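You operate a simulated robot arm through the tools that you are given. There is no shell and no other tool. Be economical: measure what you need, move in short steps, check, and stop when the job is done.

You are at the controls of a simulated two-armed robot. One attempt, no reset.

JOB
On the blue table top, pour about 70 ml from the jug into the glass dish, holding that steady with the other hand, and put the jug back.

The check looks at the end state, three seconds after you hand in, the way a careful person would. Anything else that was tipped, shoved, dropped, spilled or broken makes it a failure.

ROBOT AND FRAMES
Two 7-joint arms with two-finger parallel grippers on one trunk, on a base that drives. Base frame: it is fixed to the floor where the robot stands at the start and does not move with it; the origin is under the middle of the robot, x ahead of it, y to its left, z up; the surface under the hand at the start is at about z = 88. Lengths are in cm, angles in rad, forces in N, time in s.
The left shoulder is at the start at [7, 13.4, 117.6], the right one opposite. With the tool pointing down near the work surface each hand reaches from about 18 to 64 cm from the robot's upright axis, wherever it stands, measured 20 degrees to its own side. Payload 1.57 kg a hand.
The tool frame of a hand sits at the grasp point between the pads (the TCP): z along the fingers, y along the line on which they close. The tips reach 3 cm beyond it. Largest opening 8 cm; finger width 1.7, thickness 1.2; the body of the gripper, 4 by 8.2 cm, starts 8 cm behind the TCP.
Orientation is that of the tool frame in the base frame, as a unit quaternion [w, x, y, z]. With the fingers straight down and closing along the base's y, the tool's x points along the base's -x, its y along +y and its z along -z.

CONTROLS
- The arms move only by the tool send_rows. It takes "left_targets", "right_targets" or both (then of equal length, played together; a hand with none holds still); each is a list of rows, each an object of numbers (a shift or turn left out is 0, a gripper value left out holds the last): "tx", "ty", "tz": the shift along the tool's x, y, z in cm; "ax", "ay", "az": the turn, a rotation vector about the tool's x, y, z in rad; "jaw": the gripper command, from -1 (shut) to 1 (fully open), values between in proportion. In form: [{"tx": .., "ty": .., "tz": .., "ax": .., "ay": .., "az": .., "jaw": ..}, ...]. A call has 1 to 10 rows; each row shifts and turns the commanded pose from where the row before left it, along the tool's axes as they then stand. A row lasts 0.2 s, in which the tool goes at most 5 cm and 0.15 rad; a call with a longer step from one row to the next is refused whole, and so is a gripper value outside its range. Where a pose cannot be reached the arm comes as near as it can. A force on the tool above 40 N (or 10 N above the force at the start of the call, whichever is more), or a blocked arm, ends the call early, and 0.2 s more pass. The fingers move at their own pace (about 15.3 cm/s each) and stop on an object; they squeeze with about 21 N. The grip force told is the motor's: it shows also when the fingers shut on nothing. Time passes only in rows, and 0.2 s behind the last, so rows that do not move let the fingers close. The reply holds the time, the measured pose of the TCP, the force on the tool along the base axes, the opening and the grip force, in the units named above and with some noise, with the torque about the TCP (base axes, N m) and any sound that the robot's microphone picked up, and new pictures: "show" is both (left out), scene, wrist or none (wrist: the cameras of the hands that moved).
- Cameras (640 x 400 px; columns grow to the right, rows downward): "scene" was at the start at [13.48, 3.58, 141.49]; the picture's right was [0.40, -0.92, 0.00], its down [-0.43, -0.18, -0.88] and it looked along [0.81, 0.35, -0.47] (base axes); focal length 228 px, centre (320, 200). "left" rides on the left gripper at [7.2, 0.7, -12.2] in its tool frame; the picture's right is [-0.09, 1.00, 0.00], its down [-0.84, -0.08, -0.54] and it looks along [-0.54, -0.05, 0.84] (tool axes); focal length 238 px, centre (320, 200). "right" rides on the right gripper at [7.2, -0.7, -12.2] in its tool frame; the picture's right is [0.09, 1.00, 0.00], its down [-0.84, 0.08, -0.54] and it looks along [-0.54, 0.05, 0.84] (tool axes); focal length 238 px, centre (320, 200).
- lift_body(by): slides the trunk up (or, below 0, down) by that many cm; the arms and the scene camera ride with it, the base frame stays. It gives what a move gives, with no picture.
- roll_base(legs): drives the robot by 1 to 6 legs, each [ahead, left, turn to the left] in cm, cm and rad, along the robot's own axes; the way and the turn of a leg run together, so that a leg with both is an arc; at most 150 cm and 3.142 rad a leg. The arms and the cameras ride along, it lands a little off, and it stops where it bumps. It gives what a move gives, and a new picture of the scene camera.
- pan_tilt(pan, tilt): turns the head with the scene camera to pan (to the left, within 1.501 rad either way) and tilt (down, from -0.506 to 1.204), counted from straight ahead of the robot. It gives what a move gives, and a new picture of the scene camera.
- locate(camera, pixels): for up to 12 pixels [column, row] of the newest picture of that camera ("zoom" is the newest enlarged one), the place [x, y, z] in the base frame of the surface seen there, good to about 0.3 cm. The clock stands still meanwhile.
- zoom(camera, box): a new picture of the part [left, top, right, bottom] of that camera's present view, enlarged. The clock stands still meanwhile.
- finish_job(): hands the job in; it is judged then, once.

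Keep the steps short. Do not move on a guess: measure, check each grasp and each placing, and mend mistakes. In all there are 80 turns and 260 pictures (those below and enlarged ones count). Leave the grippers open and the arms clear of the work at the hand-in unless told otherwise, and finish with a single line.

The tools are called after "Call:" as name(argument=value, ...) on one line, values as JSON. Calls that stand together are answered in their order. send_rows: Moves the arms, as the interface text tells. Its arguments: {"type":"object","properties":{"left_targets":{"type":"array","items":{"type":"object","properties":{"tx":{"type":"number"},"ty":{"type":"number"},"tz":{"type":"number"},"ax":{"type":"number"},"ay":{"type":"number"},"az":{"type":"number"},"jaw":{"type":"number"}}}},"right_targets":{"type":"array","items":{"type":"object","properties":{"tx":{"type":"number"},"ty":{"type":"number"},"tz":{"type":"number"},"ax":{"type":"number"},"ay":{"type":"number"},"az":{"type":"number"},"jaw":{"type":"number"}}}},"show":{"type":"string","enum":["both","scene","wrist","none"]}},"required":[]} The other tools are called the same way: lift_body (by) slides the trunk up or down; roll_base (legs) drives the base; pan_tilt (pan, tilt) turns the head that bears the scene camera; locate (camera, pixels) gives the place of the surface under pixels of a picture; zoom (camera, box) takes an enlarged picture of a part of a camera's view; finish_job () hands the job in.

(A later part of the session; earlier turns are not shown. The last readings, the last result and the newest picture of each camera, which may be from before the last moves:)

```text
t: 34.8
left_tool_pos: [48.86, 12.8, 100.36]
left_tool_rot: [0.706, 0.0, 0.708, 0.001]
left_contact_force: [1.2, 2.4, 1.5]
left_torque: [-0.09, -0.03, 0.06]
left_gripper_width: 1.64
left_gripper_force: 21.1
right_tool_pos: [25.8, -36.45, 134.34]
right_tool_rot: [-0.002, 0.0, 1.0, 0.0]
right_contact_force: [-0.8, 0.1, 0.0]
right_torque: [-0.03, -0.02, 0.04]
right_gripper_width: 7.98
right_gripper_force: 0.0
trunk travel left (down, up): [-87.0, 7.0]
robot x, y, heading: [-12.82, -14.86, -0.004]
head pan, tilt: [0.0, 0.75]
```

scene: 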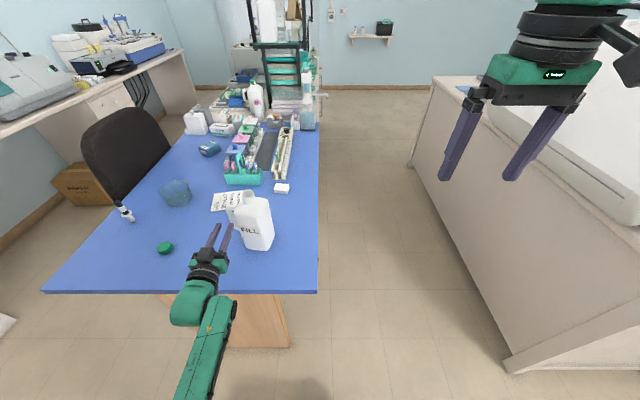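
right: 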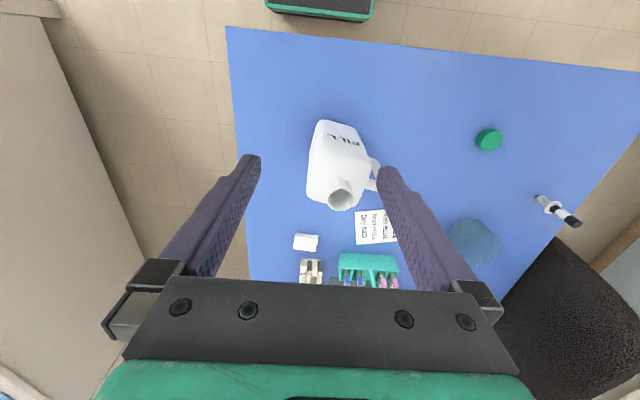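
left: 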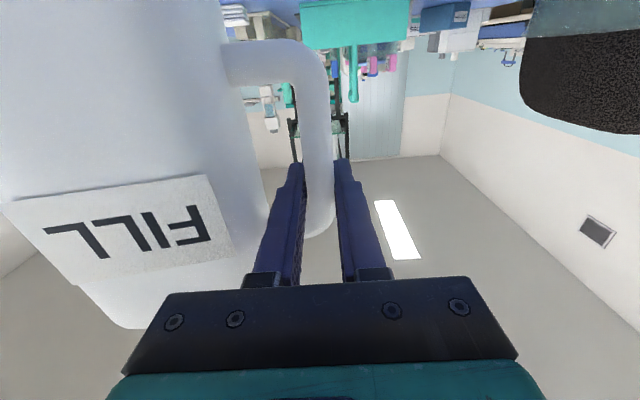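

Gripped at 1.64 cm with 21 N. I'll lift 1.5 cm in small steps, read the weight and check for sag.

Call:
send_rows(left_targets=[{"tx": -0.5}, {"tx": -0.5}, {"tx": -0.5}, {}, {}], show="scene")

Call:
zoom(camera="scene", box=[200, 170, 280, 250])

Call:
send_rows(left_targets=[{}], show="none")

```text
t: 36.0
left_tool_pos: [49.0, 12.95, 101.89]
left_tool_rot: [0.705, -0.001, 0.709, 0.001]
left_contact_force: [-0.8, 0.0, -4.6]
left_torque: [0.33, -0.04, -0.02]
left_gripper_width: 1.65
left_gripper_force: 21.2
right_tool_pos: [26.04, -36.59, 134.17]
right_tool_rot: [0.0, -0.001, 1.0, 0.0]
right_contact_force: [-0.6, -0.3, -0.2]
right_torque: [-0.02, 0.06, 0.01]
right_gripper_width: 7.97
right_gripper_force: 0.0
trunk travel left (down, up): [-87.0, 7.0]
robot x, y, heading: [-13.01, -14.78, 0.0]
head pan, tilt: [0.0, 0.75]
```

scene: 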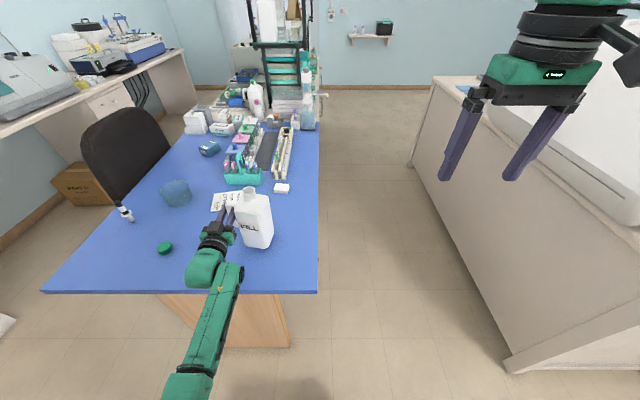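

```text
5.00 times, centred on (240, 210) of scene
```

zoom: 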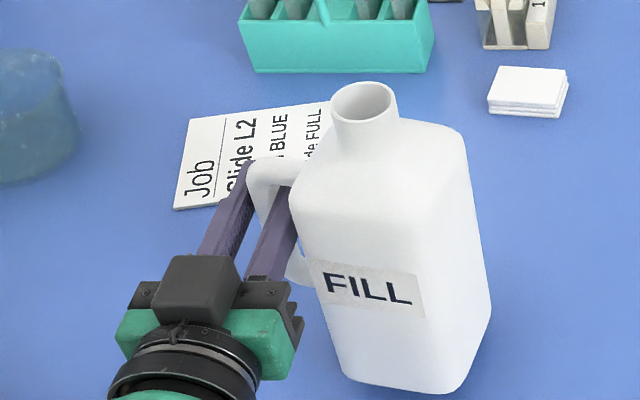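

```text
t: 36.4
left_tool_pos: [48.93, 12.75, 101.79]
left_tool_rot: [0.705, 0.0, 0.709, 0.001]
left_contact_force: [0.3, 0.2, -4.4]
left_torque: [0.32, -0.04, -0.02]
left_gripper_width: 1.65
left_gripper_force: 20.9
right_tool_pos: [25.99, -36.53, 134.4]
right_tool_rot: [-0.001, -0.001, 1.0, 0.0]
right_contact_force: [-0.9, 0.0, -0.2]
right_torque: [-0.03, -0.02, -0.01]
right_gripper_width: 8.04
right_gripper_force: 0.0
trunk travel left (down, up): [-87.0, 7.0]
robot x, y, heading: [-12.66, -14.83, 0.0]
head pan, tilt: [0.0, 0.75]
```

The jug is held: about 4.5 N at a steady torque of 0.33 N·m, with the grip width unchanged. I'll lift it about 19 cm and take several readings as a weight baseline.

Call:
send_rows(left_targets=[{"tx": -1}, {"tx": -2}, {"tx": -2}, {"tx": -2}, {"tx": -2}, {"tx": -2}, {"tx": -2}, {"tx": -2}, {"tx": -2}, {"tx": -1}], show="scene")

Call:
send_rows(left_targets=[{}, {}], show="none")

Call:
send_rows(left_targets=[{}], show="none")

Call:
send_rows(left_targets=[{}], show="none")

Call:
send_rows(left_targets=[{}], show="none")

Call:
send_rows(left_targets=[{}], show="none")

Call:
send_rows(left_targets=[{}], show="none")

Call:
send_rows(left_targets=[{}], show="none")

```text
t: 38.5
left_tool_pos: [49.01, 12.87, 119.74]
left_tool_rot: [0.705, 0.0, 0.709, 0.001]
left_contact_force: [0.4, 0.0, -4.4]
left_torque: [0.32, -0.02, 0.01]
left_gripper_width: 1.64
left_gripper_force: 20.8
right_tool_pos: [25.98, -36.53, 134.26]
right_tool_rot: [0.001, -0.001, 1.0, 0.0]
right_contact_force: [-0.9, 1.2, -0.3]
right_torque: [-0.01, -0.01, 0.0]
right_gripper_width: 7.99
right_gripper_force: 0.1
trunk travel left (down, up): [-87.0, 7.0]
robot x, y, heading: [-12.69, -14.82, 0.001]
head pan, tilt: [0.0, 0.75]
```

scene: 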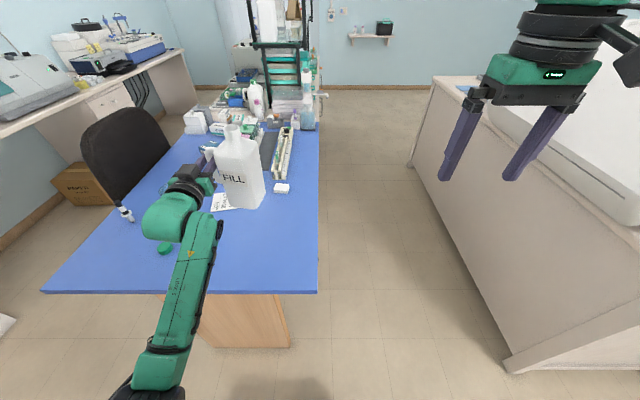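

```text
t: 39.1
left_tool_pos: [48.99, 12.92, 119.76]
left_tool_rot: [0.706, 0.0, 0.709, 0.001]
left_contact_force: [-0.1, -0.3, -4.1]
left_torque: [0.31, -0.04, -0.01]
left_gripper_width: 1.67
left_gripper_force: 21.5
right_tool_pos: [25.91, -36.54, 134.35]
right_tool_rot: [0.001, -0.001, 1.0, 0.0]
right_contact_force: [0.1, 0.2, -0.4]
right_torque: [-0.01, 0.02, -0.02]
right_gripper_width: 8.0
right_gripper_force: 0.0
trunk travel left (down, up): [-87.0, 7.0]
robot x, y, heading: [-13.2, -15.02, 0.0]
head pan, tilt: [0.0, 0.75]
```

```text
t: 39.5
left_tool_pos: [48.91, 12.81, 119.78]
left_tool_rot: [0.705, 0.0, 0.709, 0.0]
left_contact_force: [0.2, -0.5, -5.1]
left_torque: [0.32, -0.06, -0.01]
left_gripper_width: 1.66
left_gripper_force: 21.1
right_tool_pos: [25.98, -36.47, 134.27]
right_tool_rot: [0.001, -0.001, 1.0, 0.0]
right_contact_force: [0.8, -0.1, 0.4]
right_torque: [-0.02, -0.03, 0.0]
right_gripper_width: 8.01
right_gripper_force: 0.0
trunk travel left (down, up): [-87.0, 7.0]
robot x, y, heading: [-12.82, -14.4, 0.002]
head pan, tilt: [0.0, 0.75]
```

```text
t: 40.0
left_tool_pos: [48.97, 12.77, 119.81]
left_tool_rot: [0.705, 0.0, 0.709, 0.0]
left_contact_force: [0.8, -0.2, -5.0]
left_torque: [0.29, -0.03, 0.01]
left_gripper_width: 1.64
left_gripper_force: 21.3
right_tool_pos: [26.03, -36.5, 134.33]
right_tool_rot: [0.001, -0.001, 1.0, -0.001]
right_contact_force: [-0.8, -0.3, -0.3]
right_torque: [-0.02, 0.0, -0.02]
right_gripper_width: 8.02
right_gripper_force: 0.0
trunk travel left (down, up): [-87.0, 7.0]
robot x, y, heading: [-12.67, -15.02, 0.001]
head pan, tilt: [0.0, 0.75]
```

```text
t: 40.4
left_tool_pos: [49.08, 12.87, 119.81]
left_tool_rot: [0.705, 0.0, 0.709, 0.001]
left_contact_force: [0.7, 0.0, -5.2]
left_torque: [0.35, -0.05, 0.0]
left_gripper_width: 1.65
left_gripper_force: 20.7
right_tool_pos: [26.03, -36.57, 134.37]
right_tool_rot: [0.0, -0.001, 1.0, 0.0]
right_contact_force: [-0.7, -0.5, 0.4]
right_torque: [-0.04, 0.0, 0.0]
right_gripper_width: 7.98
right_gripper_force: 0.0
trunk travel left (down, up): [-87.0, 7.0]
robot x, y, heading: [-12.94, -14.63, -0.002]
head pan, tilt: [0.0, 0.75]
```

```text
t: 40.8
left_tool_pos: [48.93, 12.93, 119.73]
left_tool_rot: [0.705, 0.0, 0.709, 0.001]
left_contact_force: [0.0, 0.3, -5.0]
left_torque: [0.32, -0.04, 0.0]
left_gripper_width: 1.67
left_gripper_force: 20.8
right_tool_pos: [26.01, -36.64, 134.25]
right_tool_rot: [0.0, -0.001, 1.0, 0.0]
right_contact_force: [-0.2, 0.2, -0.5]
right_torque: [-0.01, 0.01, 0.02]
right_gripper_width: 8.0
right_gripper_force: 0.0
trunk travel left (down, up): [-87.0, 7.0]
robot x, y, heading: [-12.57, -14.82, 0.001]
head pan, tilt: [0.0, 0.75]
```

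```text
t: 41.1
left_tool_pos: [48.84, 12.85, 119.79]
left_tool_rot: [0.705, 0.0, 0.709, 0.001]
left_contact_force: [0.4, -0.1, -4.1]
left_torque: [0.32, -0.05, 0.02]
left_gripper_width: 1.68
left_gripper_force: 21.0
right_tool_pos: [26.06, -36.52, 134.22]
right_tool_rot: [-0.001, -0.001, 1.0, 0.0]
right_contact_force: [0.5, -0.2, 0.3]
right_torque: [0.02, 0.0, 0.0]
right_gripper_width: 8.01
right_gripper_force: 0.0
trunk travel left (down, up): [-87.0, 7.0]
robot x, y, heading: [-12.91, -14.72, -0.004]
head pan, tilt: [0.0, 0.75]
```

```text
t: 41.5
left_tool_pos: [49.02, 12.89, 119.82]
left_tool_rot: [0.706, 0.0, 0.709, 0.0]
left_contact_force: [0.4, -0.3, -4.8]
left_torque: [0.32, -0.04, -0.01]
left_gripper_width: 1.66
left_gripper_force: 20.9
right_tool_pos: [26.01, -36.42, 134.41]
right_tool_rot: [0.0, -0.001, 1.0, 0.0]
right_contact_force: [0.6, 0.1, 0.7]
right_torque: [0.0, -0.03, 0.0]
right_gripper_width: 8.01
right_gripper_force: 0.0
trunk travel left (down, up): [-87.0, 7.0]
robot x, y, heading: [-13.44, -14.79, -0.005]
head pan, tilt: [0.0, 0.75]
```

The baseline averages 4.67 N and 0.32 N·m, steady. 70 ml should take off about 0.69 N and 0.05 N·m. Now I'll drive to the pouring place with the jug high: 45 cm left, then 22 cm ahead.

Call:
roll_base(legs=[[0, 23, 0], [0, 22, 0], [11, 0, 0], [11, 0, 0]])

Call:
pan_tilt(pan=0.15, tilt=0.8)

```text
t: 46.1
left_tool_pos: [70.75, 57.64, 120.0]
left_tool_rot: [0.706, 0.0, 0.708, 0.0]
left_contact_force: [0.3, -0.2, -4.2]
left_torque: [0.34, -0.03, 0.03]
left_gripper_width: 1.65
left_gripper_force: 20.9
right_tool_pos: [47.74, 8.39, 134.44]
right_tool_rot: [0.002, 0.001, 1.0, 0.0]
right_contact_force: [-0.3, 0.5, -0.2]
right_torque: [0.0, 0.01, 0.0]
right_gripper_width: 8.0
right_gripper_force: 0.1
trunk travel left (down, up): [-87.0, 7.0]
robot x, y, heading: [9.07, 30.53, -0.002]
head pan, tilt: [0.0, 0.75]
```

scene: 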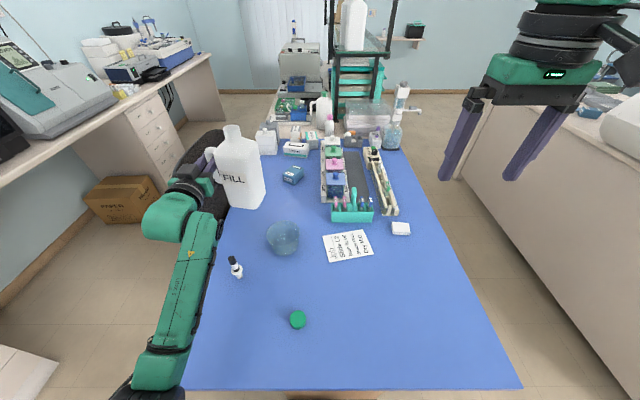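

```text
t: 46.9
left_tool_pos: [71.03, 57.59, 119.79]
left_tool_rot: [0.706, 0.0, 0.709, 0.0]
left_contact_force: [-0.2, 0.4, -4.2]
left_torque: [0.37, -0.08, 0.02]
left_gripper_width: 1.65
left_gripper_force: 20.8
right_tool_pos: [48.02, 8.27, 134.34]
right_tool_rot: [0.0, 0.0, 1.0, 0.0]
right_contact_force: [0.4, -0.1, 0.0]
right_torque: [0.01, 0.02, 0.01]
right_gripper_width: 8.0
right_gripper_force: 0.0
trunk travel left (down, up): [-87.0, 7.0]
robot x, y, heading: [8.96, 30.13, -0.001]
head pan, tilt: [0.15, 0.799]
```

scene: 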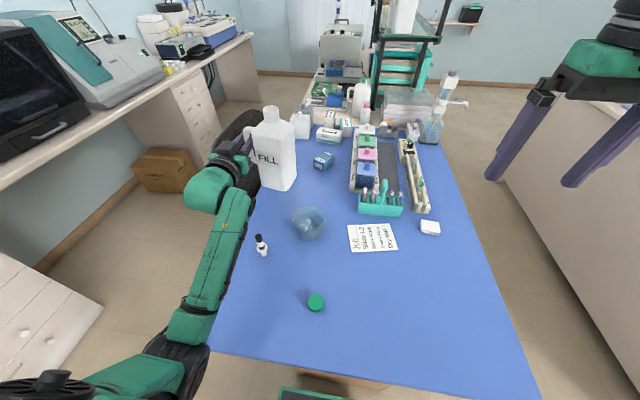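

Jug steady and clear. Next I'll enlarge the dish to measure it for the right hand.

Call:
zoom(camera="scene", box=[280, 195, 340, 250])

Call:
locate(camera="zoom", pixels=[[320, 140], [135, 165], [320, 205], [500, 180], [320, 250], [170, 290], [300, 375], [480, 310], [320, 120], [128, 185], [320, 340], [508, 200]])

Call:
send_rows(right_targets=[{"tx": -3, "ty": 3.5}, {"tx": -3, "ty": 3.5}, {"ty": 4}, {"ty": 4}, {"ty": 4}, {"ty": 4}, {}], show="both")

```text
7.27 times, centred on (310, 222) of scene
```

zoom: 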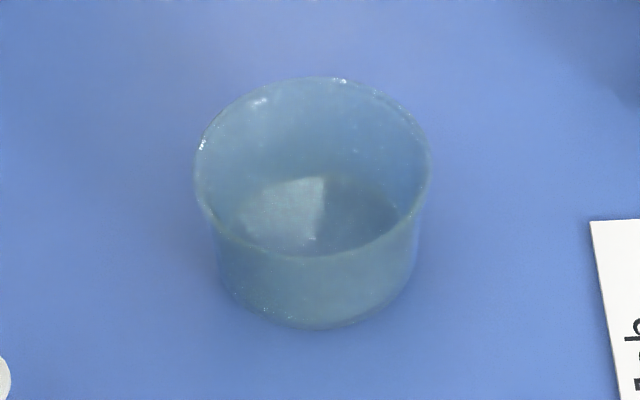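

```text
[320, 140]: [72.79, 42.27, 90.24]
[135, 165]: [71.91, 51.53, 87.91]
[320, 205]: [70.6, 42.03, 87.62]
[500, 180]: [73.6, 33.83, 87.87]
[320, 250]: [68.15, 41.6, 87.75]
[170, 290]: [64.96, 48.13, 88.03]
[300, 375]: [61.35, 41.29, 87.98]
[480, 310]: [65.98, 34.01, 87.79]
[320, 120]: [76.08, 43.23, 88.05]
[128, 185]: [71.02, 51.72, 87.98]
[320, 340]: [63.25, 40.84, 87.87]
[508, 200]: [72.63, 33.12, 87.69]
```

```text
t: 48.5
left_tool_pos: [70.99, 57.6, 119.72]
left_tool_rot: [0.705, 0.001, 0.709, 0.0]
left_contact_force: [0.5, -0.3, -4.5]
left_torque: [0.31, -0.03, 0.05]
left_gripper_width: 1.66
left_gripper_force: 21.5
right_tool_pos: [53.91, 31.31, 134.24]
right_tool_rot: [0.001, 0.0, 1.0, 0.0]
right_contact_force: [0.2, 0.2, 0.5]
right_torque: [-0.01, -0.01, -0.01]
right_gripper_width: 7.98
right_gripper_force: 0.1
trunk travel left (down, up): [-87.0, 7.0]
robot x, y, heading: [8.88, 30.12, -0.003]
head pan, tilt: [0.15, 0.799]
```

scene: 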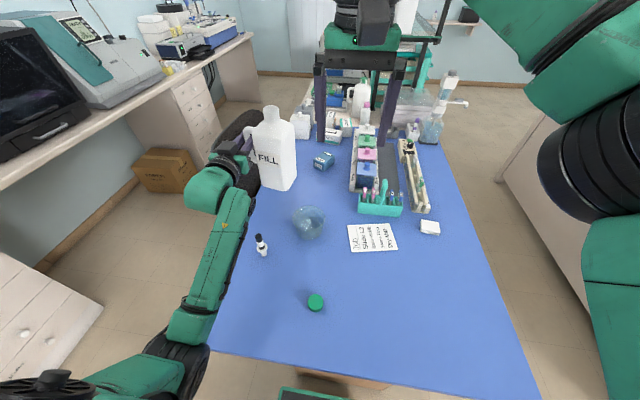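
right: 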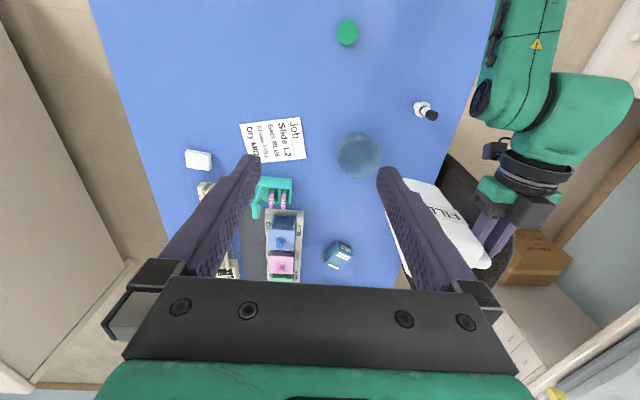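

Call:
zoom(camera="right", box=[320, 110, 400, 200])

Call:
locate(camera="zoom", pixels=[[320, 90], [215, 200], [425, 200], [320, 310], [320, 75], [200, 215], [440, 215], [320, 330], [320, 200], [260, 120], [390, 120], [400, 280]])

```text
4.44 times, centred on (360, 155) of right
```

zoom: 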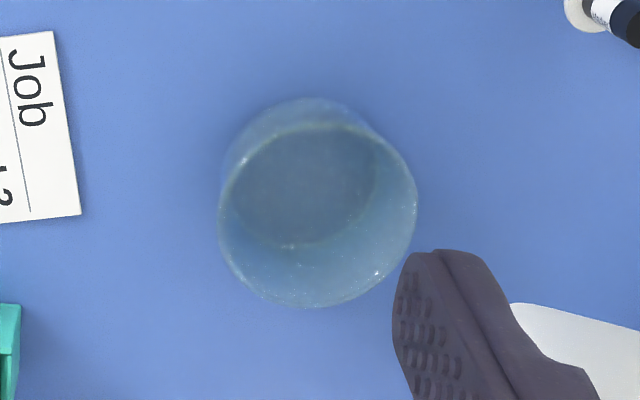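

```text
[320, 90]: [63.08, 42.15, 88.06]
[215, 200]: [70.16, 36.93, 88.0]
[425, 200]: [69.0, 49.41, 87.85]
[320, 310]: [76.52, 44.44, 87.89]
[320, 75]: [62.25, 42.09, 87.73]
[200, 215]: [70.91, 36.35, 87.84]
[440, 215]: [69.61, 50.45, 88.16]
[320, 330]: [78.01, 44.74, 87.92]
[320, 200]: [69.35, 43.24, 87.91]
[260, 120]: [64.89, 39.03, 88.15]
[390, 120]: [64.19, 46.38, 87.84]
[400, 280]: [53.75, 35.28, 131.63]
```

From the two views the dish works out at centre ≈(67.7,41.9), rim radius ≈5.1 and rim z≈94.8. The right hand will pinch its near-right wall, leaning slightly outward. First I'll go above that spot and turn the hand.

Call:
send_rows(right_targets=[{"tx": -3.5, "ty": 1.1, "jaw": 0}, {"tx": -3.5, "ty": 1.1}, {"tx": -3.45, "ty": 1.2}, {"az": 0.145}, {"az": 0.145}, {"az": 0.146}, {"ax": -0.1}, {"ax": -0.1}, {"tz": 3}, {"tz": 3}], show="none")

Call:
send_rows(right_targets=[{"tz": 4}, {"tz": 4}, {"tz": 4}, {}], show="both")

```text
t: 50.6
left_tool_pos: [71.18, 57.67, 119.7]
left_tool_rot: [0.705, 0.0, 0.709, 0.0]
left_contact_force: [-0.2, 0.7, -4.3]
left_torque: [0.29, -0.06, -0.05]
left_gripper_width: 1.68
left_gripper_force: 20.5
right_tool_pos: [58.04, 33.59, 128.37]
right_tool_rot: [0.021, 0.215, 0.971, 0.099]
right_contact_force: [-0.6, 0.5, -0.3]
right_torque: [-0.01, 0.01, 0.02]
right_gripper_width: 4.0
right_gripper_force: 0.1
right hand out of reach, approached as far as the arm can: row 2, 3
trunk travel left (down, up): [-87.0, 7.0]
robot x, y, heading: [9.32, 29.99, -0.002]
head pan, tilt: [0.15, 0.799]
```

```text
t: 51.6
left_tool_pos: [71.01, 57.67, 119.7]
left_tool_rot: [0.705, 0.001, 0.709, 0.0]
left_contact_force: [-0.3, 0.4, -4.4]
left_torque: [0.32, -0.03, 0.0]
left_gripper_width: 1.67
left_gripper_force: 21.4
right_tool_pos: [58.79, 35.7, 116.5]
right_tool_rot: [0.021, 0.215, 0.971, 0.098]
right_contact_force: [0.2, -0.8, -0.6]
right_torque: [0.0, 0.02, 0.0]
right_gripper_width: 3.99
right_gripper_force: 0.1
trunk travel left (down, up): [-87.0, 7.0]
robot x, y, heading: [8.84, 30.01, -0.002]
head pan, tilt: [0.15, 0.799]
```

scene: 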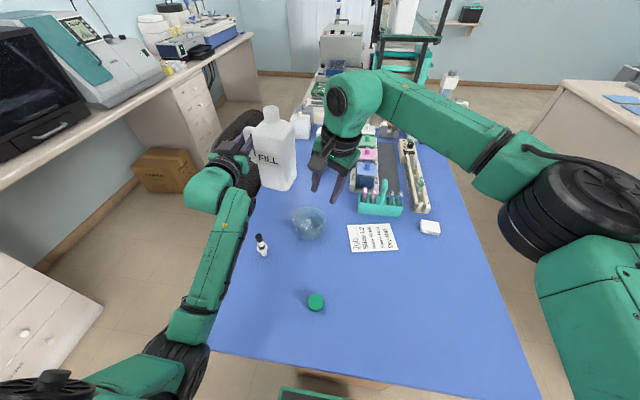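
right: 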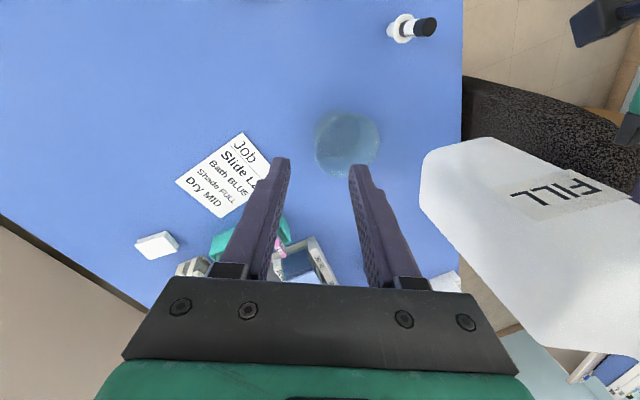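

The hand is turned as planned and the way down is clear. I'll go to a standoff about 5 cm above the pinch and verify.

Call:
send_rows(right_targets=[{"tz": 3.5}, {"tz": 3.5}, {"tz": 3.5, "tx": -1.8}, {"tz": 3.5, "tx": -1.8}, {"tz": 3.3, "tx": -1.86}, {}, {}], show="both")

Call:
zoom(camera="right", box=[220, 60, 440, 280])

Call:
zoom(camera="scene", box=[270, 160, 370, 260])

```text
t: 53.2
left_tool_pos: [70.97, 57.58, 119.8]
left_tool_rot: [0.705, 0.001, 0.709, 0.0]
left_contact_force: [-1.1, -0.9, -4.3]
left_torque: [0.32, -0.1, -0.02]
left_gripper_width: 1.64
left_gripper_force: 20.8
right_tool_pos: [65.25, 36.43, 99.81]
right_tool_rot: [0.021, 0.215, 0.971, 0.097]
right_contact_force: [0.0, -0.4, -0.2]
right_torque: [-0.02, 0.03, 0.04]
right_gripper_width: 4.01
right_gripper_force: 0.0
trunk travel left (down, up): [-87.0, 7.0]
robot x, y, heading: [8.92, 30.22, -0.003]
head pan, tilt: [0.15, 0.799]
```

scene: 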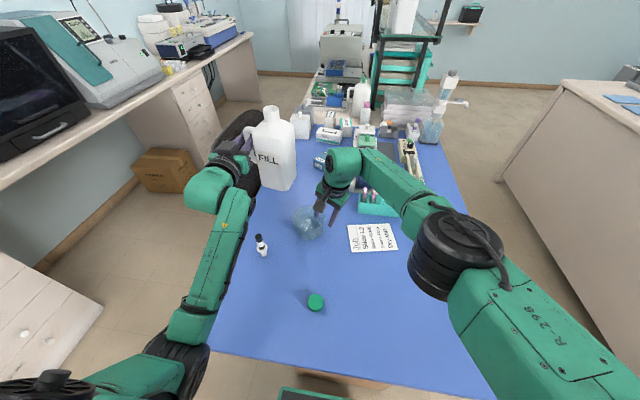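
right: 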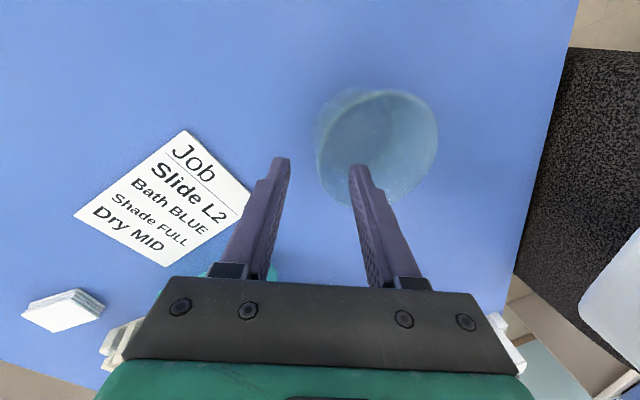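

```text
1.82 times, centred on (330, 170) of right
```

zoom: 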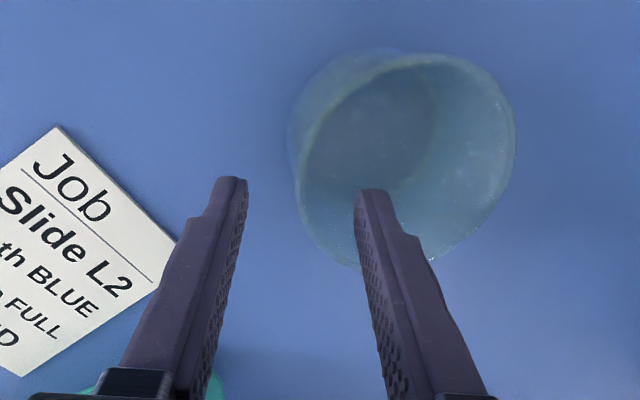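

```text
4.00 times, centred on (320, 210) of scene
```

zoom: 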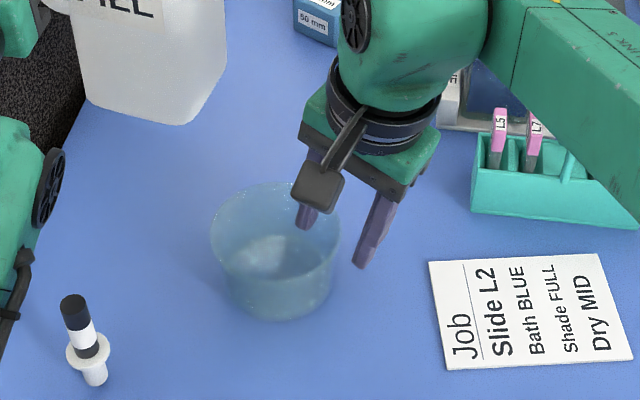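

In the wrist view the rim's left edge falls on the line between the fingers, with the inner finger over the inside. I'll go down 5 cm slowly.

Call:
send_rows(right_targets=[{"tz": 1.3}, {"tz": 1.3}, {"tz": 1.2}, {"tz": 1.2}, {}], show="wrist")

Call:
zoom(camera="right", box=[220, 60, 440, 280])

Call:
zoom(camera="scene", box=[270, 170, 350, 250])

```text
t: 54.5
left_tool_pos: [71.02, 57.72, 119.68]
left_tool_rot: [0.705, 0.001, 0.709, -0.001]
left_contact_force: [-0.8, 0.2, -3.2]
left_torque: [0.34, -0.04, 0.0]
left_gripper_width: 1.67
left_gripper_force: 21.3
right_tool_pos: [65.11, 36.97, 97.04]
right_tool_rot: [0.021, 0.212, 0.972, 0.098]
right_contact_force: [0.8, -0.7, -0.5]
right_torque: [0.0, -0.01, 0.02]
right_gripper_width: 3.97
right_gripper_force: 0.0
right hand out of reach, approached as far as the arm can: row 2, 3, 4
trunk travel left (down, up): [-87.0, 7.0]
robot x, y, heading: [9.15, 30.25, 0.002]
head pan, tilt: [0.15, 0.799]
```

right: 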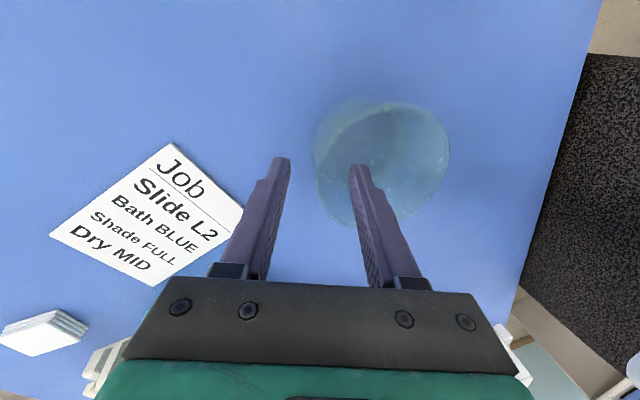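

```text
1.82 times, centred on (330, 170) of right
```

zoom: 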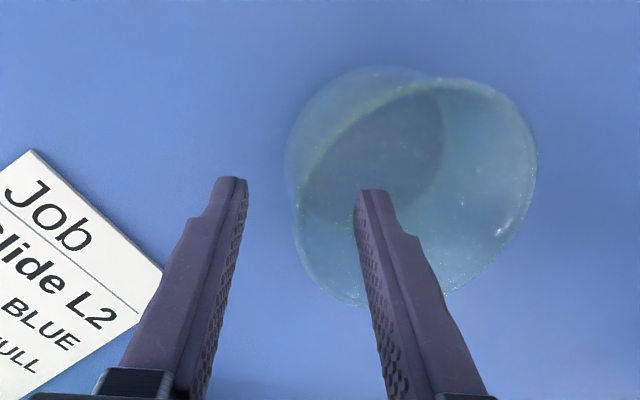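

```text
5.00 times, centred on (310, 210) of scene
```

zoom: 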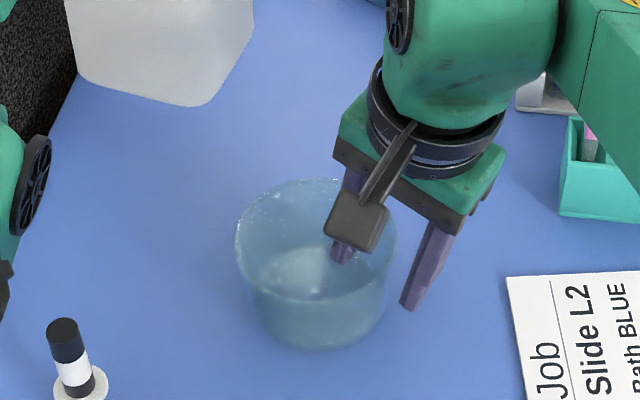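

The arm hit its reach limit at z=97 because the trunk is high. I'll back the right hand up 4 cm, then lower the trunk so the hand isn't stretched.

Call:
send_rows(right_targets=[{"tz": -2}, {"tz": -2}, {}], show="none")

Call:
lift_body(by=-3)

```text
t: 55.2
left_tool_pos: [70.99, 57.71, 119.78]
left_tool_rot: [0.705, 0.0, 0.709, 0.0]
left_contact_force: [1.3, 0.9, -3.8]
left_torque: [0.32, -0.04, -0.02]
left_gripper_width: 1.65
left_gripper_force: 21.2
right_tool_pos: [64.91, 36.34, 101.08]
right_tool_rot: [0.022, 0.215, 0.972, 0.097]
right_contact_force: [-0.2, -0.1, 0.2]
right_torque: [-0.02, 0.01, 0.02]
right_gripper_width: 4.0
right_gripper_force: 0.0
trunk travel left (down, up): [-87.0, 7.0]
robot x, y, heading: [8.96, 30.13, -0.005]
head pan, tilt: [0.15, 0.799]
```

```text
t: 56.0
left_tool_pos: [71.1, 57.78, 116.76]
left_tool_rot: [0.705, 0.002, 0.709, -0.001]
left_contact_force: [0.2, -0.3, -4.6]
left_torque: [0.33, -0.03, -0.01]
left_gripper_width: 1.67
left_gripper_force: 21.4
right_tool_pos: [64.75, 36.27, 98.09]
right_tool_rot: [0.021, 0.216, 0.971, 0.097]
right_contact_force: [-0.8, 0.6, 0.1]
right_torque: [0.01, 0.0, 0.03]
right_gripper_width: 4.0
right_gripper_force: 0.1
trunk travel left (down, up): [-84.0, 10.0]
robot x, y, heading: [8.91, 29.95, -0.004]
head pan, tilt: [0.15, 0.799]
```

Call:
send_rows(right_targets=[{"ty": 0.6, "tx": -0.2}, {}], show="none")

Call:
lift_body(by=-2)

Call:
send_rows(right_targets=[{"tz": 0.8}, {"tz": 0.7}, {}], show="wrist")

Call:
zoom(camera="right", box=[220, 60, 440, 280])

Call:
zoom(camera="scene", box=[270, 170, 350, 250])

```text
t: 56.6
left_tool_pos: [70.99, 57.63, 116.75]
left_tool_rot: [0.705, 0.0, 0.709, 0.0]
left_contact_force: [-0.4, 0.1, -5.1]
left_torque: [0.34, -0.06, -0.03]
left_gripper_width: 1.64
left_gripper_force: 21.2
right_tool_pos: [65.31, 36.78, 98.05]
right_tool_rot: [0.021, 0.216, 0.971, 0.097]
right_contact_force: [0.5, -0.7, 0.0]
right_torque: [0.02, 0.0, 0.04]
right_gripper_width: 4.0
right_gripper_force: 0.1
trunk travel left (down, up): [-84.0, 10.0]
robot x, y, heading: [8.84, 30.08, -0.001]
head pan, tilt: [0.15, 0.799]
```

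```text
t: 57.3
left_tool_pos: [71.07, 57.62, 114.82]
left_tool_rot: [0.706, 0.001, 0.709, -0.001]
left_contact_force: [1.4, -0.1, -4.4]
left_torque: [0.31, -0.05, 0.0]
left_gripper_width: 1.65
left_gripper_force: 21.2
right_tool_pos: [65.13, 36.77, 96.2]
right_tool_rot: [0.021, 0.215, 0.971, 0.097]
right_contact_force: [0.3, -0.5, 0.3]
right_torque: [-0.01, 0.03, 0.0]
right_gripper_width: 3.99
right_gripper_force: 0.1
trunk travel left (down, up): [-82.0, 12.0]
robot x, y, heading: [9.29, 30.35, -0.003]
head pan, tilt: [0.15, 0.799]
```

```text
t: 58.1
left_tool_pos: [70.99, 57.66, 114.8]
left_tool_rot: [0.705, 0.001, 0.709, -0.001]
left_contact_force: [-0.6, 0.2, -4.3]
left_torque: [0.33, -0.07, 0.01]
left_gripper_width: 1.67
left_gripper_force: 21.2
right_tool_pos: [65.33, 37.0, 94.82]
right_tool_rot: [0.021, 0.216, 0.971, 0.096]
right_contact_force: [-0.5, 0.4, -0.7]
right_torque: [-0.02, -0.01, -0.01]
right_gripper_width: 4.0
right_gripper_force: 0.1
trunk travel left (down, up): [-82.0, 12.0]
robot x, y, heading: [8.91, 30.35, -0.002]
head pan, tilt: [0.15, 0.799]
```

right: 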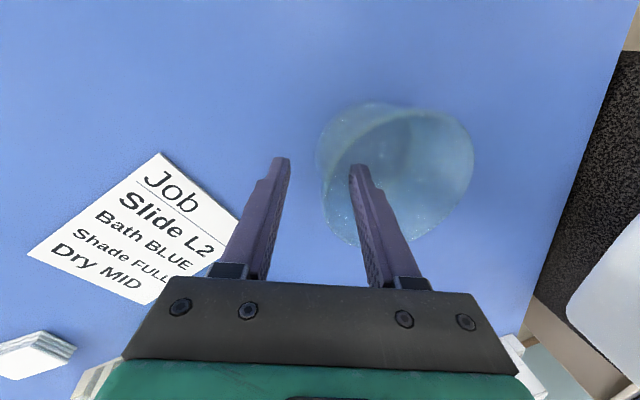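

```text
1.82 times, centred on (330, 170) of right
```

zoom: 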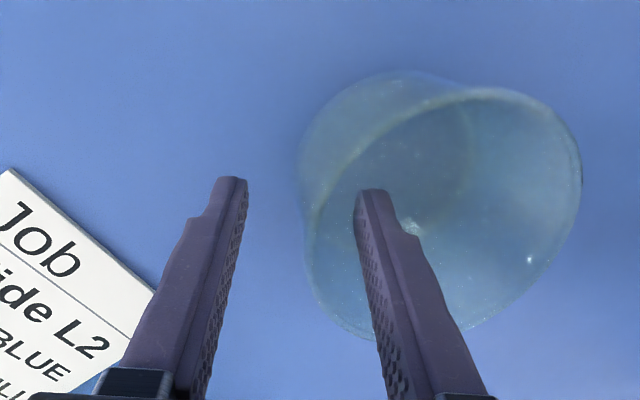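

```text
5.00 times, centred on (310, 210) of scene
```

zoom: 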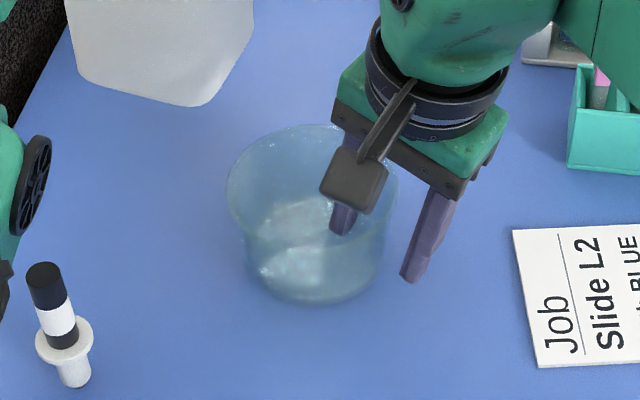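

Pads straddle the wall, the rim is level with the TCP, and the wall is centred. I'll close gradually.

Call:
send_rows(right_targets=[{"jaw": -0.3}, {"jaw": -0.5}, {"jaw": -0.65}, {"jaw": -0.75}, {"jaw": -0.82}, {"jaw": -0.88}, {}], show="wrist")

Call:
zoom(camera="right", box=[220, 60, 440, 280])

```text
t: 59.7
left_tool_pos: [70.96, 57.71, 114.8]
left_tool_rot: [0.706, 0.001, 0.709, 0.0]
left_contact_force: [1.2, 0.4, -4.3]
left_torque: [0.28, -0.07, 0.0]
left_gripper_width: 1.66
left_gripper_force: 20.4
right_tool_pos: [65.34, 37.1, 94.75]
right_tool_rot: [0.022, 0.216, 0.971, 0.097]
right_contact_force: [-0.8, -1.0, 0.9]
right_torque: [-0.03, -0.01, -0.03]
right_gripper_width: 0.58
right_gripper_force: 1.0
trunk travel left (down, up): [-82.0, 12.0]
robot x, y, heading: [8.67, 30.3, -0.003]
head pan, tilt: [0.15, 0.799]
```

right: 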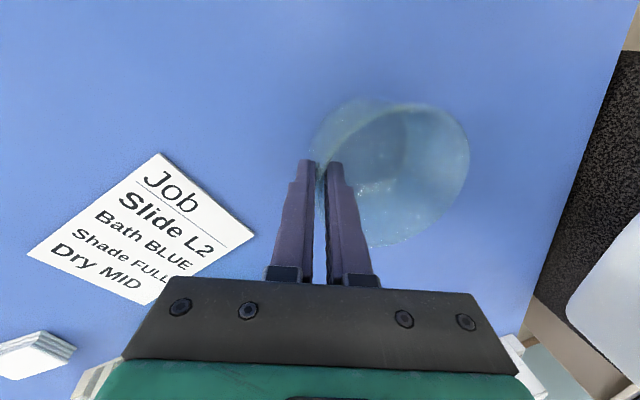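

```text
1.82 times, centred on (330, 170) of right
```

zoom: 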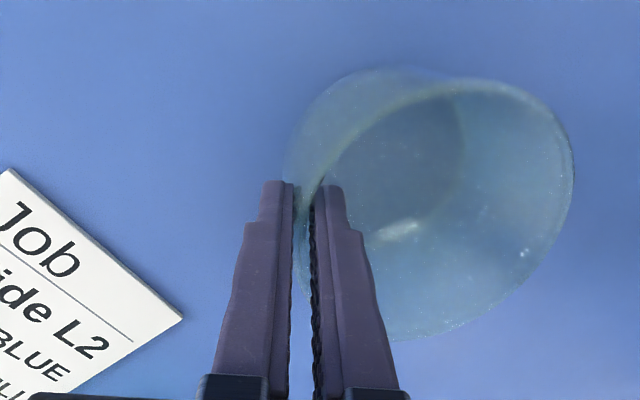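

Contact at 0.58 cm, with the wall between the pads. I'll firm the grip a little more and check the dish stays flat.

Call:
send_rows(right_targets=[{"jaw": -0.95}, {}, {}], show="wrist")

Call:
zoom(camera="scene", box=[270, 170, 350, 250])

```text
t: 60.5
left_tool_pos: [71.05, 57.68, 114.8]
left_tool_rot: [0.705, 0.001, 0.709, 0.0]
left_contact_force: [-0.6, 0.3, -5.2]
left_torque: [0.33, -0.02, 0.01]
left_gripper_width: 1.67
left_gripper_force: 20.7
right_tool_pos: [65.45, 37.11, 94.73]
right_tool_rot: [0.021, 0.215, 0.971, 0.097]
right_contact_force: [-0.1, -0.6, -0.3]
right_torque: [-0.09, 0.06, -0.03]
right_gripper_width: 0.42
right_gripper_force: 21.2
trunk travel left (down, up): [-82.0, 12.0]
robot x, y, heading: [8.8, 30.33, 0.003]
head pan, tilt: [0.15, 0.799]
```

right: 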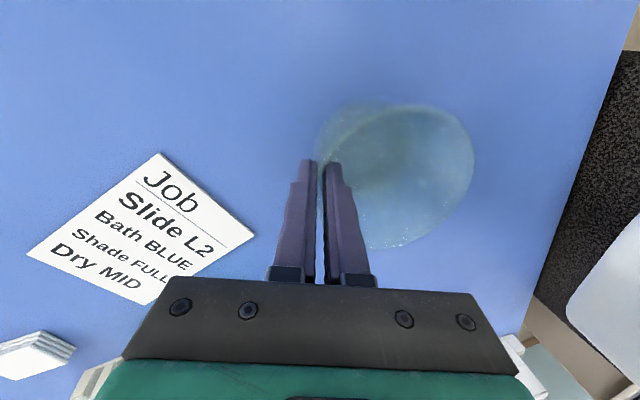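

```text
5.00 times, centred on (310, 210) of scene
```

zoom: 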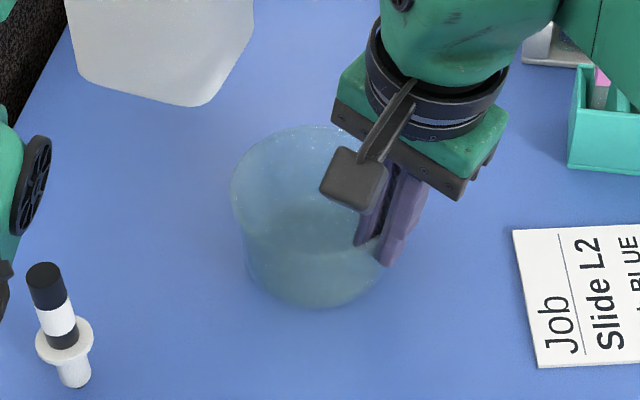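

Dish gripped at 21 N. The small torque (−0.09, 0.06) suggests it's tilted slightly, because my hand leans about 0.08 rad more than the wall. I'll ease the lean and watch the torque.

Call:
send_rows(right_targets=[{"ax": 0.02}, {"ax": 0.02}, {}], show="none")

Call:
send_rows(right_targets=[{"ax": 0.02}, {"ax": 0.02}, {}], show="none")

Call:
zoom(camera="scene", box=[270, 170, 350, 250])

Call:
zoom(camera="right", box=[220, 60, 500, 280])

```text
t: 61.3
left_tool_pos: [70.96, 57.69, 114.83]
left_tool_rot: [0.705, 0.0, 0.709, 0.001]
left_contact_force: [-1.3, 0.2, -4.7]
left_torque: [0.32, -0.04, 0.04]
left_gripper_width: 1.65
left_gripper_force: 21.1
right_tool_pos: [65.32, 36.96, 94.79]
right_tool_rot: [0.019, 0.216, 0.972, 0.087]
right_contact_force: [0.4, -0.9, 0.1]
right_torque: [-0.07, 0.01, -0.02]
right_gripper_width: 0.4
right_gripper_force: 21.4
trunk travel left (down, up): [-82.0, 12.0]
robot x, y, heading: [8.83, 30.25, -0.005]
head pan, tilt: [0.15, 0.799]
```

```text
t: 62.1
left_tool_pos: [71.12, 57.65, 114.82]
left_tool_rot: [0.705, 0.001, 0.709, 0.0]
left_contact_force: [-0.1, -0.5, -3.7]
left_torque: [0.33, -0.03, -0.01]
left_gripper_width: 1.68
left_gripper_force: 21.3
right_tool_pos: [64.31, 36.77, 94.95]
right_tool_rot: [0.013, 0.215, 0.975, 0.058]
right_contact_force: [0.1, 0.8, 0.2]
right_torque: [0.09, 0.01, 0.04]
right_gripper_width: 0.4
right_gripper_force: 21.2
right hand out of reach, approached as far as the arm can: row 1
trunk travel left (down, up): [-82.0, 12.0]
robot x, y, heading: [9.15, 30.08, -0.003]
head pan, tilt: [0.15, 0.799]
```

```text
5.00 times, centred on (310, 210) of scene
```

zoom: 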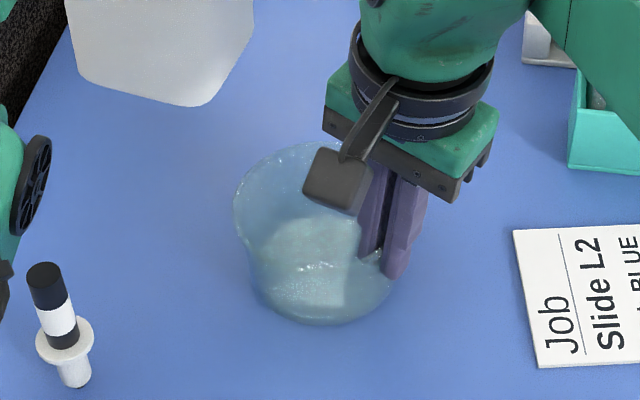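

```text
1.82 times, centred on (360, 170) of right
```

zoom: 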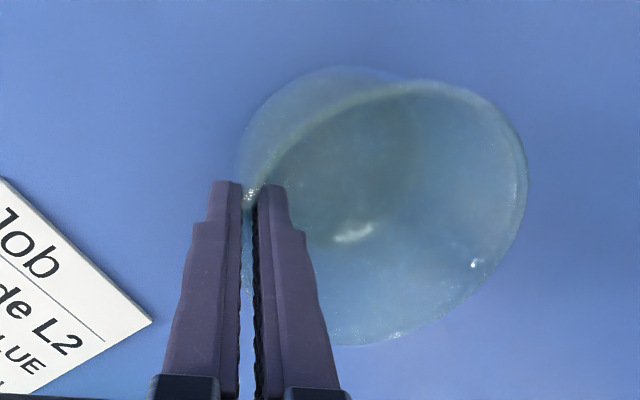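

Out of reach again: the hand and dish slid about 1 cm toward me. I'll release the dish gently, back the hand out, and bring the base a little closer so the arm isn't stretched.

Call:
send_rows(right_targets=[{"ax": -0.03}, {"jaw": -0.88}, {"jaw": -0.8}, {"jaw": -0.6}, {"jaw": -0.3}, {"jaw": 0}, {}], show="wrist")

Call:
zoom(camera="right", box=[220, 60, 500, 280])

Call:
zoom(camera="scene", box=[270, 170, 350, 250])

```text
t: 63.7
left_tool_pos: [71.13, 57.64, 114.75]
left_tool_rot: [0.705, 0.002, 0.709, -0.001]
left_contact_force: [0.3, -0.4, -5.0]
left_torque: [0.31, -0.03, -0.01]
left_gripper_width: 1.65
left_gripper_force: 21.1
right_tool_pos: [64.3, 36.75, 94.93]
right_tool_rot: [0.017, 0.216, 0.974, 0.073]
right_contact_force: [0.2, 0.8, 0.3]
right_torque: [0.01, -0.02, 0.03]
right_gripper_width: 3.98
right_gripper_force: 0.1
trunk travel left (down, up): [-82.0, 12.0]
robot x, y, heading: [8.98, 30.35, 0.001]
head pan, tilt: [0.15, 0.799]
```

right: 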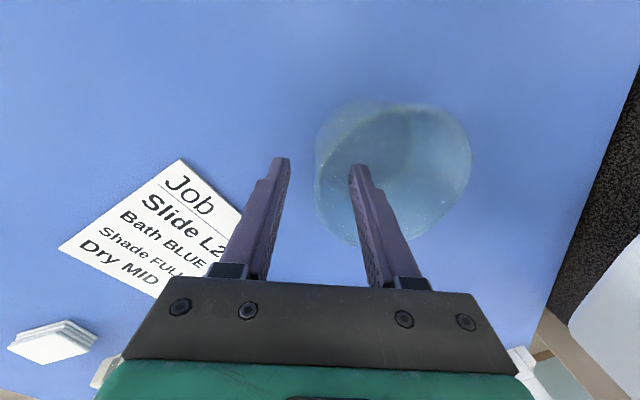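

```text
1.82 times, centred on (360, 170) of right
```

zoom: 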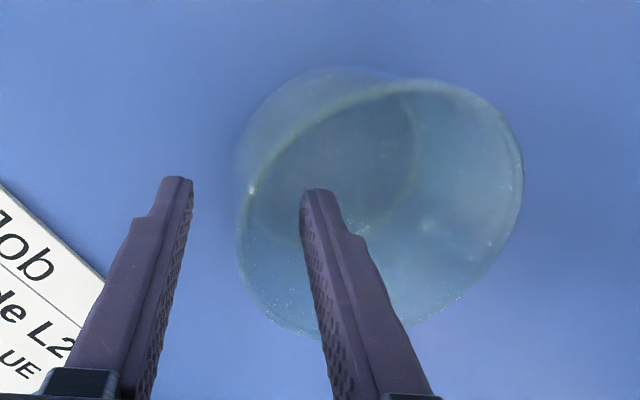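

```text
5.00 times, centred on (310, 210) of scene
```

zoom: 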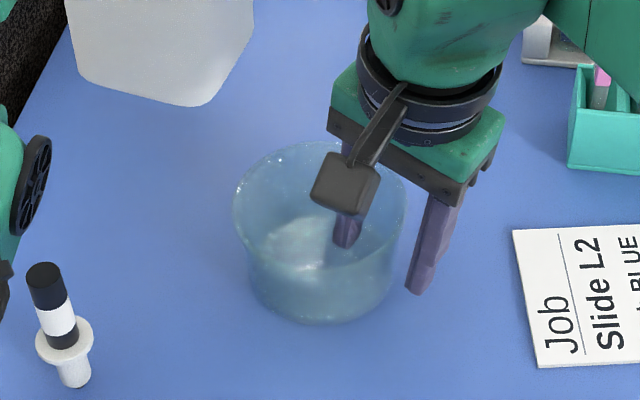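

The dish stands flat again. I'll raise the right hand, shift the jug slightly right, and drive 3 cm ahead and 5 cm left.

Call:
send_rows(right_targets=[{"tz": -3}, {"tz": -3}, {"tz": -3}, {}], left_targets=[{}, {"ty": -1}, {"ty": -1}, {"ty": -1}], show="none")

Call:
roll_base(legs=[[0, 5, 0], [3, 0, 0]])

Call:
zoom(camera="right", box=[220, 60, 500, 280])

```text
t: 64.7
left_tool_pos: [71.08, 54.53, 114.67]
left_tool_rot: [0.705, 0.001, 0.709, -0.001]
left_contact_force: [0.3, 0.8, -4.5]
left_torque: [0.3, -0.05, -0.01]
left_gripper_width: 1.65
left_gripper_force: 20.7
right_tool_pos: [63.74, 35.4, 103.92]
right_tool_rot: [0.016, 0.216, 0.974, 0.072]
right_contact_force: [-0.1, -0.5, -0.9]
right_torque: [-0.02, -0.01, 0.02]
right_gripper_width: 3.99
right_gripper_force: 0.0
trunk travel left (down, up): [-82.0, 12.0]
robot x, y, heading: [8.9, 30.4, 0.0]
head pan, tilt: [0.15, 0.799]
```

```text
t: 66.0
left_tool_pos: [73.56, 59.47, 115.13]
left_tool_rot: [0.707, 0.001, 0.707, 0.0]
left_contact_force: [-0.7, 0.2, -4.2]
left_torque: [0.3, 0.0, -0.01]
left_gripper_width: 1.66
left_gripper_force: 20.8
right_tool_pos: [66.23, 40.46, 104.03]
right_tool_rot: [0.018, 0.216, 0.973, 0.075]
right_contact_force: [-0.3, -0.3, 0.3]
right_torque: [0.05, -0.04, -0.01]
right_gripper_width: 4.0
right_gripper_force: 0.1
trunk travel left (down, up): [-82.0, 12.0]
robot x, y, heading: [12.06, 35.0, -0.004]
head pan, tilt: [0.15, 0.799]
```

scene: 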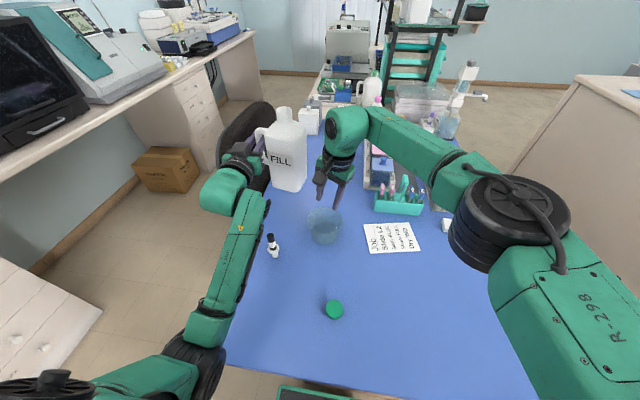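

```text
1.82 times, centred on (360, 170) of right
```

zoom: 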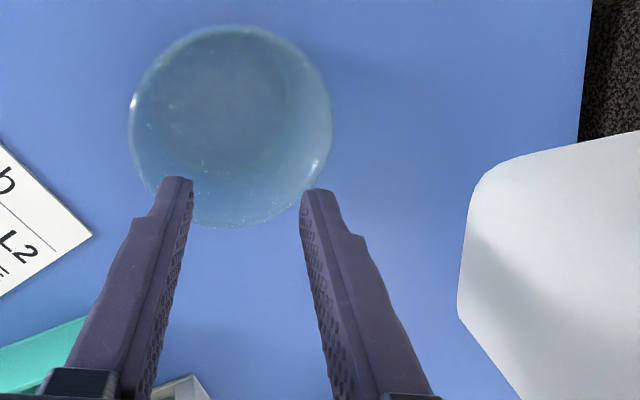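

The new dish place follows from the release: the wall was at (64.3,36.75). I'll go back to a standoff over that spot, set the lean to match the wall, and check.

Call:
send_rows(right_targets=[{"ax": 0.035}, {"ty": -2.7, "tx": 0.2}, {"ty": -2.7, "tz": 0.6}, {}], show="wrist")

Call:
zoom(camera="right", box=[220, 60, 500, 280])

```text
t: 67.0
left_tool_pos: [74.03, 59.92, 114.62]
left_tool_rot: [0.706, 0.0, 0.709, -0.001]
left_contact_force: [-0.6, 0.5, -4.6]
left_torque: [0.31, -0.06, 0.0]
left_gripper_width: 1.66
left_gripper_force: 20.6
right_tool_pos: [64.37, 35.95, 102.66]
right_tool_rot: [0.012, 0.216, 0.975, 0.054]
right_contact_force: [0.6, 0.1, -0.3]
right_torque: [0.0, 0.01, 0.0]
right_gripper_width: 4.0
right_gripper_force: 0.0
trunk travel left (down, up): [-82.0, 12.0]
robot x, y, heading: [11.91, 35.12, -0.001]
head pan, tilt: [0.15, 0.799]
```

right: 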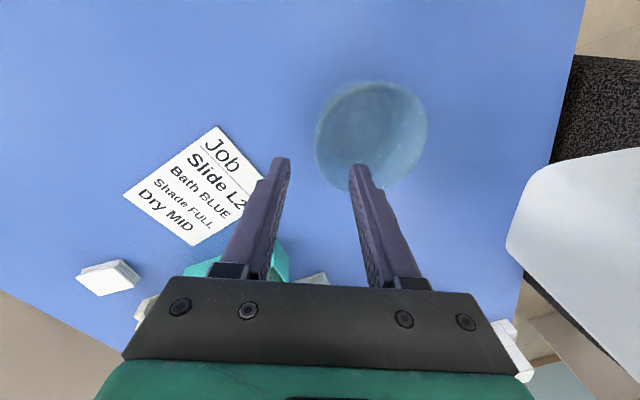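

```text
1.82 times, centred on (360, 170) of right
```

zoom: 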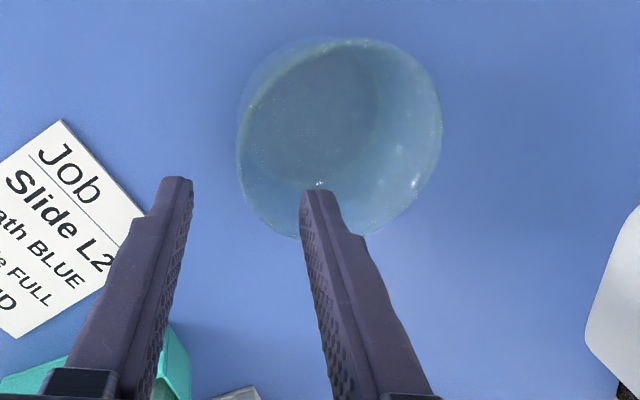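

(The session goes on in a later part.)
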